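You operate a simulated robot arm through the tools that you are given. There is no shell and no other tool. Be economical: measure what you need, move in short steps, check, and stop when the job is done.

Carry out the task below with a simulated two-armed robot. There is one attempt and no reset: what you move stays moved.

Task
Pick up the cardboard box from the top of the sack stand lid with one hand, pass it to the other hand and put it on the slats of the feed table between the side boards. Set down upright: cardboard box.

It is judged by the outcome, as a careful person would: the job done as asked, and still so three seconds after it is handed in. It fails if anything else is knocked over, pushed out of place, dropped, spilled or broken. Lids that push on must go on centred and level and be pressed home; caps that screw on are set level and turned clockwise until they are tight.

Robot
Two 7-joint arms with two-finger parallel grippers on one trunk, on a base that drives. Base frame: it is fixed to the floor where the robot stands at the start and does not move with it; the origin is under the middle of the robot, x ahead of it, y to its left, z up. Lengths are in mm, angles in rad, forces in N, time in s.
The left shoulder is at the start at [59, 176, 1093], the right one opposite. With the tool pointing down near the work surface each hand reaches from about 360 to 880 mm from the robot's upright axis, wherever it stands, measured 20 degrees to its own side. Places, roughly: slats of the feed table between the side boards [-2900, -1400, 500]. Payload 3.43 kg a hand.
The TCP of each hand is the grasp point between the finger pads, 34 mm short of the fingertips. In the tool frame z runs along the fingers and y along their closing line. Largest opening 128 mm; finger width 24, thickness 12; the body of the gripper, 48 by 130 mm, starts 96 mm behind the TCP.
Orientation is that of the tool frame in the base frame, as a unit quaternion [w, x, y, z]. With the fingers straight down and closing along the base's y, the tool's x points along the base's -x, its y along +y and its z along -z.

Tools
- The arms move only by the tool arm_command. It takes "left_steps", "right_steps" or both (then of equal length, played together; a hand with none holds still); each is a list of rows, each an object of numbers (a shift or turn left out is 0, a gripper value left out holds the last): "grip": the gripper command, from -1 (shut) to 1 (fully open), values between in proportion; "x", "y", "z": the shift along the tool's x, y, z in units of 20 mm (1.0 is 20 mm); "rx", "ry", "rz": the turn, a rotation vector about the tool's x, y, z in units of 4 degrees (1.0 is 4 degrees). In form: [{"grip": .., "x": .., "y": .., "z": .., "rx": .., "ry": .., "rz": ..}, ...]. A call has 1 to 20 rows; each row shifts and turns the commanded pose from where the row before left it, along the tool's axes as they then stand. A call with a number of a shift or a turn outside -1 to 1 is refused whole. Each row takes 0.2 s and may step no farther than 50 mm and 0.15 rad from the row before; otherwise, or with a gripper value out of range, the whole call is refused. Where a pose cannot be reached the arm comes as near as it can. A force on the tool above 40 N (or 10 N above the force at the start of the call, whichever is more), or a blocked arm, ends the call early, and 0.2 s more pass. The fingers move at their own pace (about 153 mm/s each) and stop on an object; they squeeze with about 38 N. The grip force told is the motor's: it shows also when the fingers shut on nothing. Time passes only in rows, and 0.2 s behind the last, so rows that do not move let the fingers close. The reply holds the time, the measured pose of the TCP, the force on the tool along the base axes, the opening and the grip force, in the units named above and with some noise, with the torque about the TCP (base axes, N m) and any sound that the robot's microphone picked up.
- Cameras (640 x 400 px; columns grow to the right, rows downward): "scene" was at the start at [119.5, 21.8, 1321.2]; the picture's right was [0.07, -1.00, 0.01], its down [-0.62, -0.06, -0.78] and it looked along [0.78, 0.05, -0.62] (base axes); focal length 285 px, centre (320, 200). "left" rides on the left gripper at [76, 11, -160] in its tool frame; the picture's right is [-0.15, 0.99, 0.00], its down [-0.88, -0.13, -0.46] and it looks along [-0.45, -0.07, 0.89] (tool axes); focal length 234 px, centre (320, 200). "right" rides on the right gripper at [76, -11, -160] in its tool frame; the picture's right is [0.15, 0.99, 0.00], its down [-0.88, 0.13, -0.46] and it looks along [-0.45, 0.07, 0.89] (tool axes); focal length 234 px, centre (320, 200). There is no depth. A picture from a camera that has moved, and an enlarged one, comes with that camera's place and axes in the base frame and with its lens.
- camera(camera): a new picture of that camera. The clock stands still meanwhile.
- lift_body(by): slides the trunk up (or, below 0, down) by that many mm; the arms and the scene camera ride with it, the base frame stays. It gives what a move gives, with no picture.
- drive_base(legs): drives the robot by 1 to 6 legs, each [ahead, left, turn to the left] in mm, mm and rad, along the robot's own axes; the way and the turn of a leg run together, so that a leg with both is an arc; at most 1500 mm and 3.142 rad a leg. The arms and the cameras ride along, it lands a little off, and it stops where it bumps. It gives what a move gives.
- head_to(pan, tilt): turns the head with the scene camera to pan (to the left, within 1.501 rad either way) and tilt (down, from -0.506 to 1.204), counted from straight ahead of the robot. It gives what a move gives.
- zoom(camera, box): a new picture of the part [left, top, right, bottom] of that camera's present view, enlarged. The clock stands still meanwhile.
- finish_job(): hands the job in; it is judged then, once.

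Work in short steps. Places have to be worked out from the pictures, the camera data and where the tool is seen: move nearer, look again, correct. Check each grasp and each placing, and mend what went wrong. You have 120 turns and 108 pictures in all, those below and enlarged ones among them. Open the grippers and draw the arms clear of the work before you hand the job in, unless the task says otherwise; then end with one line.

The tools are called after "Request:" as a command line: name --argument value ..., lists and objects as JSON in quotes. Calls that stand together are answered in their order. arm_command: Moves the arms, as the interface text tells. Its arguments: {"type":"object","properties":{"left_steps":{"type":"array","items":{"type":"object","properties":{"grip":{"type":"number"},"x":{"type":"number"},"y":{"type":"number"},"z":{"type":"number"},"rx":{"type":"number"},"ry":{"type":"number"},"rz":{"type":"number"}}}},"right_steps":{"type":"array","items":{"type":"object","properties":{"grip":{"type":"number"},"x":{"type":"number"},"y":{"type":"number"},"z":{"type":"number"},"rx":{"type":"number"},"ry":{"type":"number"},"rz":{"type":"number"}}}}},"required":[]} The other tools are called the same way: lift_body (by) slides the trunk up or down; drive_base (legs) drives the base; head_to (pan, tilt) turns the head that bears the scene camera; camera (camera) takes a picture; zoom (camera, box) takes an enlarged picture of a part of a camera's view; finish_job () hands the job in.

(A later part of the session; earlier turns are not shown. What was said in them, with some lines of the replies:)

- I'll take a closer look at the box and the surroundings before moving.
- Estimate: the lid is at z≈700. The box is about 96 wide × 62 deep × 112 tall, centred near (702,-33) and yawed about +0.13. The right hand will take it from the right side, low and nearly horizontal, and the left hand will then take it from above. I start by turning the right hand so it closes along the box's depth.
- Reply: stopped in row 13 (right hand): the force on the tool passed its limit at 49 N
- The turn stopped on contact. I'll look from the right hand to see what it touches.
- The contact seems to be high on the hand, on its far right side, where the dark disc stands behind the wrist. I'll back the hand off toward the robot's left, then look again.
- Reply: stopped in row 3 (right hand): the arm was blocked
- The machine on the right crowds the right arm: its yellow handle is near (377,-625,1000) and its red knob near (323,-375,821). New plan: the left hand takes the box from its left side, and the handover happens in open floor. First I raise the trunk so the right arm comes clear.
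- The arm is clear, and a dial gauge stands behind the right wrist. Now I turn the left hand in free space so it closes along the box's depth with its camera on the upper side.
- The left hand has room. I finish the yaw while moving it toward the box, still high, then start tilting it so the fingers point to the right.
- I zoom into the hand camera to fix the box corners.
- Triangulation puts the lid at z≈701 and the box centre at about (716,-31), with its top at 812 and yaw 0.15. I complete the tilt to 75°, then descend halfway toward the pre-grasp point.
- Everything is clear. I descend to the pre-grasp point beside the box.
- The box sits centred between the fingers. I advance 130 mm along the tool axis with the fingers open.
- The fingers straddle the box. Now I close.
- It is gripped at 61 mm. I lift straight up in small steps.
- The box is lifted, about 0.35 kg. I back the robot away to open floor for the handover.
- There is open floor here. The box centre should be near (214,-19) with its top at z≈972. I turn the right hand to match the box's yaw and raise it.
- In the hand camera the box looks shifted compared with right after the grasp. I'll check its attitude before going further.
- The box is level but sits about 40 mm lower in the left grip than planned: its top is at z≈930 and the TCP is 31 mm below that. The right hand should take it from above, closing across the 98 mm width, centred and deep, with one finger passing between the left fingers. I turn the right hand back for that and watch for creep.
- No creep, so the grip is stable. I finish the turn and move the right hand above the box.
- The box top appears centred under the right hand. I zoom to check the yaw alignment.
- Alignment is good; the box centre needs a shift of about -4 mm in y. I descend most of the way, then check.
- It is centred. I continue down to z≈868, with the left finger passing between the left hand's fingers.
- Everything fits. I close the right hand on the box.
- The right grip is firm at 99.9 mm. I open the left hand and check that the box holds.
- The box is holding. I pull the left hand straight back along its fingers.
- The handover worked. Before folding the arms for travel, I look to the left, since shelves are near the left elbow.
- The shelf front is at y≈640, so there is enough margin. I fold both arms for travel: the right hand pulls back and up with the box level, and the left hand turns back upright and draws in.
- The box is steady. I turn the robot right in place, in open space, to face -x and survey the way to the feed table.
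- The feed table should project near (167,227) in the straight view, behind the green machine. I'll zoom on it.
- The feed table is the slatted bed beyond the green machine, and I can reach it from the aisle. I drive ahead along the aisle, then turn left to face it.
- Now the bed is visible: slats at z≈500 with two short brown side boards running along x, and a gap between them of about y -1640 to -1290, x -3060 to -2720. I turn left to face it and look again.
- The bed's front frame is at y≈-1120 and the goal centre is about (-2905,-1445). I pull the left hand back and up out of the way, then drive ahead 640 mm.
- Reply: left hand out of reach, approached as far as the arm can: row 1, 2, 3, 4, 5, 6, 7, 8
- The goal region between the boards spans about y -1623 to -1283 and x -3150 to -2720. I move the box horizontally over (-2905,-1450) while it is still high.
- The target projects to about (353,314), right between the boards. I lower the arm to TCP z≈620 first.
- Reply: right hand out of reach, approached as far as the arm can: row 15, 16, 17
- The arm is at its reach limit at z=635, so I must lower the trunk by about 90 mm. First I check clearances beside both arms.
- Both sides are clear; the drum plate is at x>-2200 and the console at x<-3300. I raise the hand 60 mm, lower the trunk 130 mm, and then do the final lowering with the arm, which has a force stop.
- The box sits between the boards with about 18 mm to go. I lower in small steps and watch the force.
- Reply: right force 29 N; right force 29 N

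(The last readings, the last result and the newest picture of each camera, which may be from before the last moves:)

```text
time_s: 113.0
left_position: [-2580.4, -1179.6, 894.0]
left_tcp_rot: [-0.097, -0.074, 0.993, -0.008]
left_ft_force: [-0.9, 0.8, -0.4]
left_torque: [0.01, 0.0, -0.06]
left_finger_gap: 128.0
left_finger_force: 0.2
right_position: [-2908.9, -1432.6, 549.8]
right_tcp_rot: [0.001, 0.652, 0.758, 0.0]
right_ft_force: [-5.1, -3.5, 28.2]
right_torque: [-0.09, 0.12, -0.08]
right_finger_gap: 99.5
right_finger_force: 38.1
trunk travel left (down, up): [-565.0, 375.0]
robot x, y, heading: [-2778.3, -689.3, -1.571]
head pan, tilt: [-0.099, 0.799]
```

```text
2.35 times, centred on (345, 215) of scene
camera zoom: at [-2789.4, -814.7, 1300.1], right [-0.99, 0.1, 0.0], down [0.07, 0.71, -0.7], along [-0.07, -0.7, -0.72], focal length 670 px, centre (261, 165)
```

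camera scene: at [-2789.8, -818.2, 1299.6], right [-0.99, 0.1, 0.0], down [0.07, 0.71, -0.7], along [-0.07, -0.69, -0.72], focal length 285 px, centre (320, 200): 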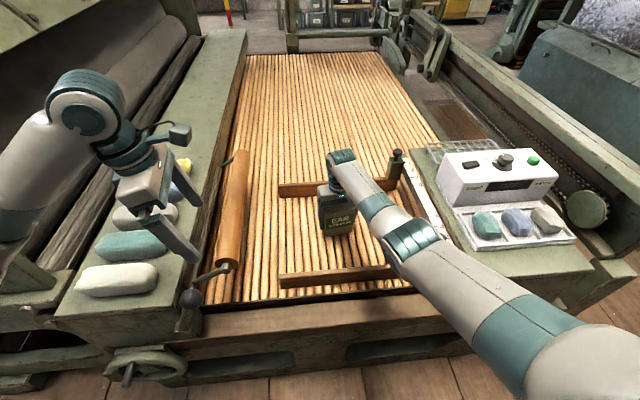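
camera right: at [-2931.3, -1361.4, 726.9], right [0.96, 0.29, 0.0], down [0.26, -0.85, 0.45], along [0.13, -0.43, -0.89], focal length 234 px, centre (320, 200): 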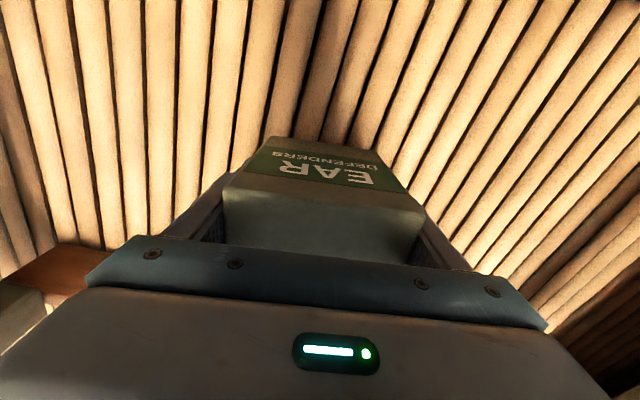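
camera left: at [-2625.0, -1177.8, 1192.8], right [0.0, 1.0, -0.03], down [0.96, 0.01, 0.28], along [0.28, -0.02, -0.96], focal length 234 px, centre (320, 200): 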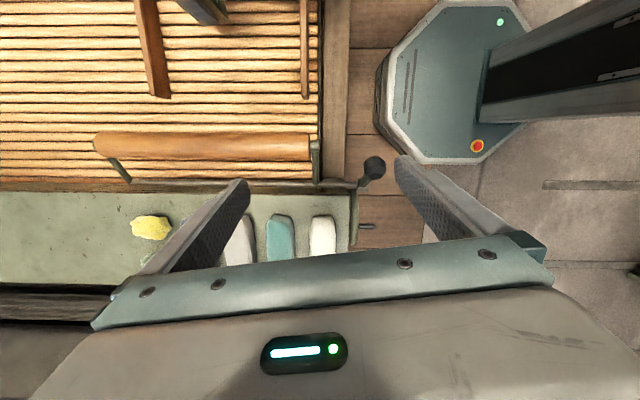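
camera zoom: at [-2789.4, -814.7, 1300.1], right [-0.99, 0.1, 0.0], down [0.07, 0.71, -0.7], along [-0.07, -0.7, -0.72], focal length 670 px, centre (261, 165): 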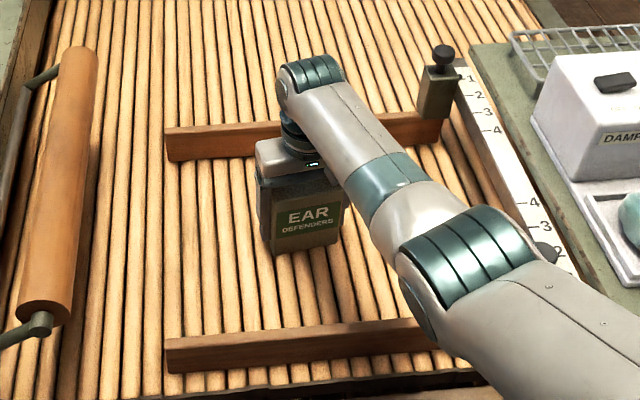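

The box is down on the slats, with about 28 N of contact force. I relieve the pressure slightly and open the right hand.

Request:
arm_command --right_steps '[{"z": -0.1}, {}, {"grip": -0.1}, {"grip": 0.3}, {"grip": 0.7}, {"grip": 1}, {}, {}]'

Request:
camera --camera "right"

Request:
zoom --camera "scene" --box '[270, 130, 420, 300]'

```text
time_s: 114.8
left_position: [-2582.0, -1183.0, 892.1]
left_tcp_rot: [-0.097, -0.074, 0.993, -0.008]
left_ft_force: [0.1, -0.6, -0.7]
left_torque: [-0.01, -0.03, 0.0]
left_finger_gap: 128.1
left_finger_force: 0.1
right_position: [-2909.3, -1432.7, 549.7]
right_tcp_rot: [-0.001, 0.652, 0.758, 0.003]
right_ft_force: [0.3, 0.2, -0.3]
right_torque: [0.01, 0.03, 0.01]
right_finger_gap: 127.8
right_finger_force: 0.1
trunk travel left (down, up): [-565.0, 375.0]
robot x, y, heading: [-2776.1, -688.4, -1.572]
head pan, tilt: [-0.099, 0.799]
```

```text
42 pictures are left
camera right: at [-2931.4, -1360.8, 710.7], right [0.96, 0.29, 0.0], down [0.26, -0.85, 0.45], along [0.13, -0.43, -0.89], focal length 234 px, centre (320, 200)
```

right: 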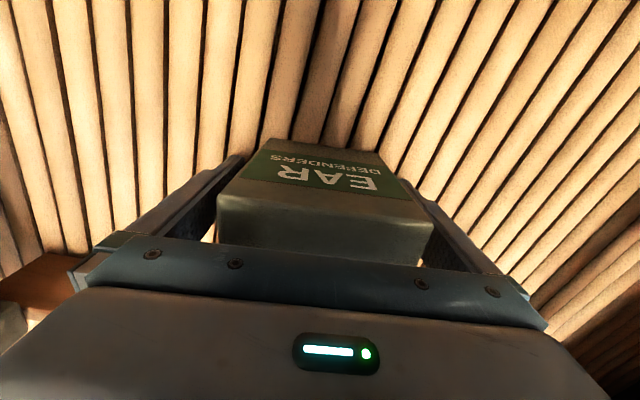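

```text
2.35 times, centred on (345, 215) of scene
camera zoom: at [-2789.7, -817.9, 1299.6], right [-0.99, 0.1, 0.0], down [0.07, 0.71, -0.7], along [-0.07, -0.69, -0.72], focal length 670 px, centre (261, 165)
```

zoom: 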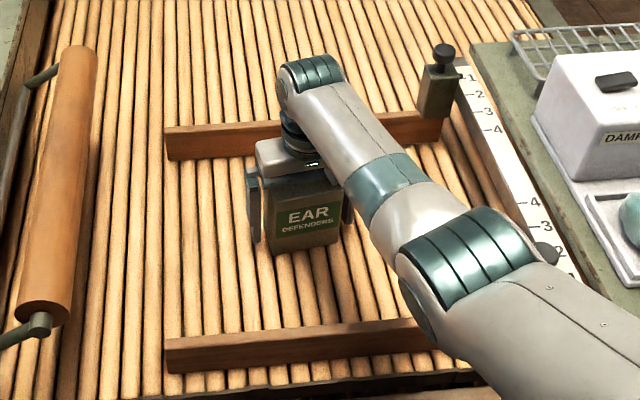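

The box stands free with a gap on each side. I lift the right hand straight up.

Request:
arm_command --right_steps '[{"z": -0.5}, {"z": -0.8}, {"z": -0.9}, {"z": -0.9}, {"z": -0.9}, {"z": -0.9}, {"z": -0.9}, {"z": -0.9}, {"z": -0.9}, {"z": -0.9}, {"z": -0.9}, {"z": -0.9}, {"z": -0.9}]'

Request:
arm_command --right_steps '[{"x": 0.9, "y": 0.14}, {"x": 0.9, "y": 0.14}, {"x": 0.9, "y": 0.14}, {"x": 0.9, "y": 0.14}, {"x": 0.9, "y": 0.14}, {"x": 0.9, "y": 0.14}, {"x": 0.9, "y": 0.14}, {"x": 0.9, "y": 0.14}]'

Request:
camera --camera "scene"

Request:
zoom --camera "scene" --box '[250, 130, 430, 300]'

```text
time_s: 117.6
left_position: [-2580.1, -1181.6, 891.2]
left_tcp_rot: [-0.097, -0.074, 0.993, -0.007]
left_ft_force: [0.4, -0.2, -0.1]
left_torque: [-0.04, 0.0, -0.01]
left_finger_gap: 128.1
left_finger_force: 0.0
right_position: [-2908.6, -1434.7, 774.1]
right_tcp_rot: [-0.001, 0.652, 0.758, 0.003]
right_ft_force: [0.4, -0.4, -0.4]
right_torque: [-0.01, 0.02, 0.01]
right_finger_gap: 127.6
right_finger_force: 0.0
trunk travel left (down, up): [-565.0, 375.0]
robot x, y, heading: [-2776.7, -685.6, -1.57]
head pan, tilt: [-0.099, 0.799]
```

```text
time_s: 119.4
left_position: [-2580.3, -1182.5, 892.3]
left_tcp_rot: [-0.096, -0.075, 0.993, -0.008]
left_ft_force: [0.9, -0.2, 0.0]
left_torque: [0.03, 0.03, 0.01]
left_finger_gap: 128.0
left_finger_force: 0.0
right_position: [-2909.1, -1288.0, 775.5]
right_tcp_rot: [-0.001, 0.652, 0.758, 0.003]
right_ft_force: [0.4, 0.3, -0.7]
right_torque: [-0.03, 0.04, -0.03]
right_finger_gap: 127.9
right_finger_force: 0.1
trunk travel left (down, up): [-565.0, 375.0]
robot x, y, heading: [-2781.0, -691.8, -1.577]
head pan, tilt: [-0.099, 0.799]
```

```text
40 pictures are left
camera scene: at [-2789.9, -817.6, 1299.7], right [-0.99, 0.1, 0.0], down [0.07, 0.71, -0.7], along [-0.07, -0.69, -0.72], focal length 285 px, centre (320, 200)
```

scene: 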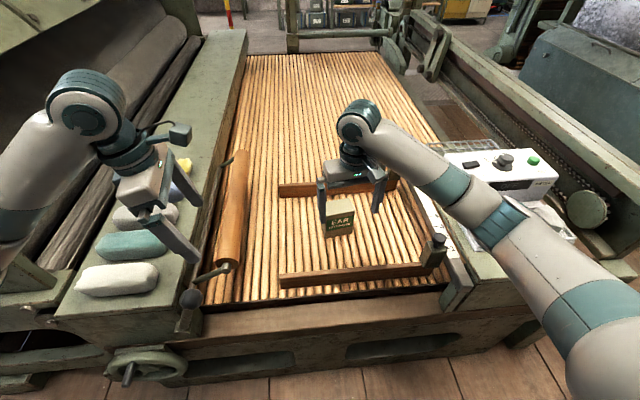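

```text
2.35 times, centred on (340, 215) of scene
camera zoom: at [-2789.9, -817.6, 1299.7], right [-0.99, 0.1, 0.0], down [0.07, 0.71, -0.7], along [-0.07, -0.69, -0.72], focal length 670 px, centre (273, 165)
```

zoom: 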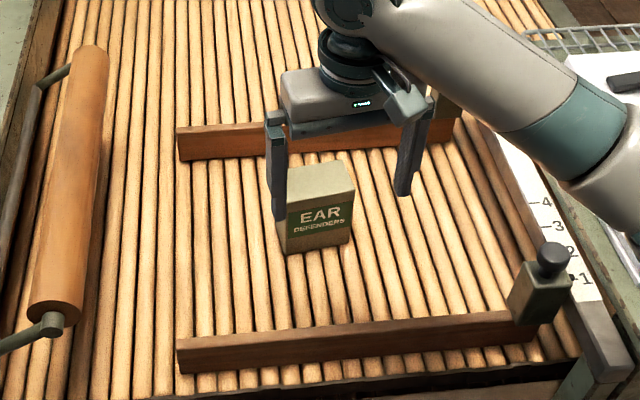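

The box stands upright on the slats between the side boards. I back the robot off so the arms are well clear, and take a last look.

Request:
drive_base --legs '[[-350, 0, 0]]'

Request:
zoom --camera "scene" --box '[200, 60, 480, 260]'

```text
time_s: 121.7
left_position: [-2580.3, -831.8, 893.4]
left_tcp_rot: [-0.097, -0.075, 0.992, -0.007]
left_ft_force: [0.1, 0.1, -1.1]
left_torque: [-0.03, -0.02, 0.02]
left_finger_gap: 127.9
left_finger_force: 0.1
right_position: [-2908.1, -940.4, 776.0]
right_tcp_rot: [-0.002, 0.651, 0.759, 0.002]
right_ft_force: [-0.2, 0.0, 0.3]
right_torque: [-0.03, 0.02, 0.01]
right_finger_gap: 127.9
right_finger_force: 0.1
trunk travel left (down, up): [-565.0, 375.0]
robot x, y, heading: [-2780.1, -343.3, -1.57]
head pan, tilt: [-0.099, 0.799]
```

```text
2.00 times, centred on (340, 160) of scene
camera zoom: at [-2789.8, -467.9, 1299.7], right [-1.0, 0.1, 0.0], down [0.07, 0.71, -0.7], along [-0.07, -0.69, -0.72], focal length 570 px, centre (280, 280)
```

zoom: 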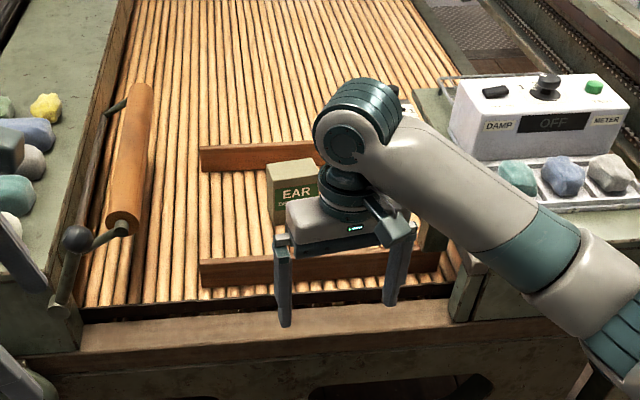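

The box is upright between the boards, both grippers are open and the arms are clear, so I hand the job in.

Request:
finish_job

```text
The job is handed in.
```

The cardboard box is upright on the slats of the feed table between the side boards; the left hand picked it up and passed it to the right hand, which set it down. Early on, the right arm bumped into something twice, most likely the machine with the dial gauge beside the sack stand; I saw nothing moved there.
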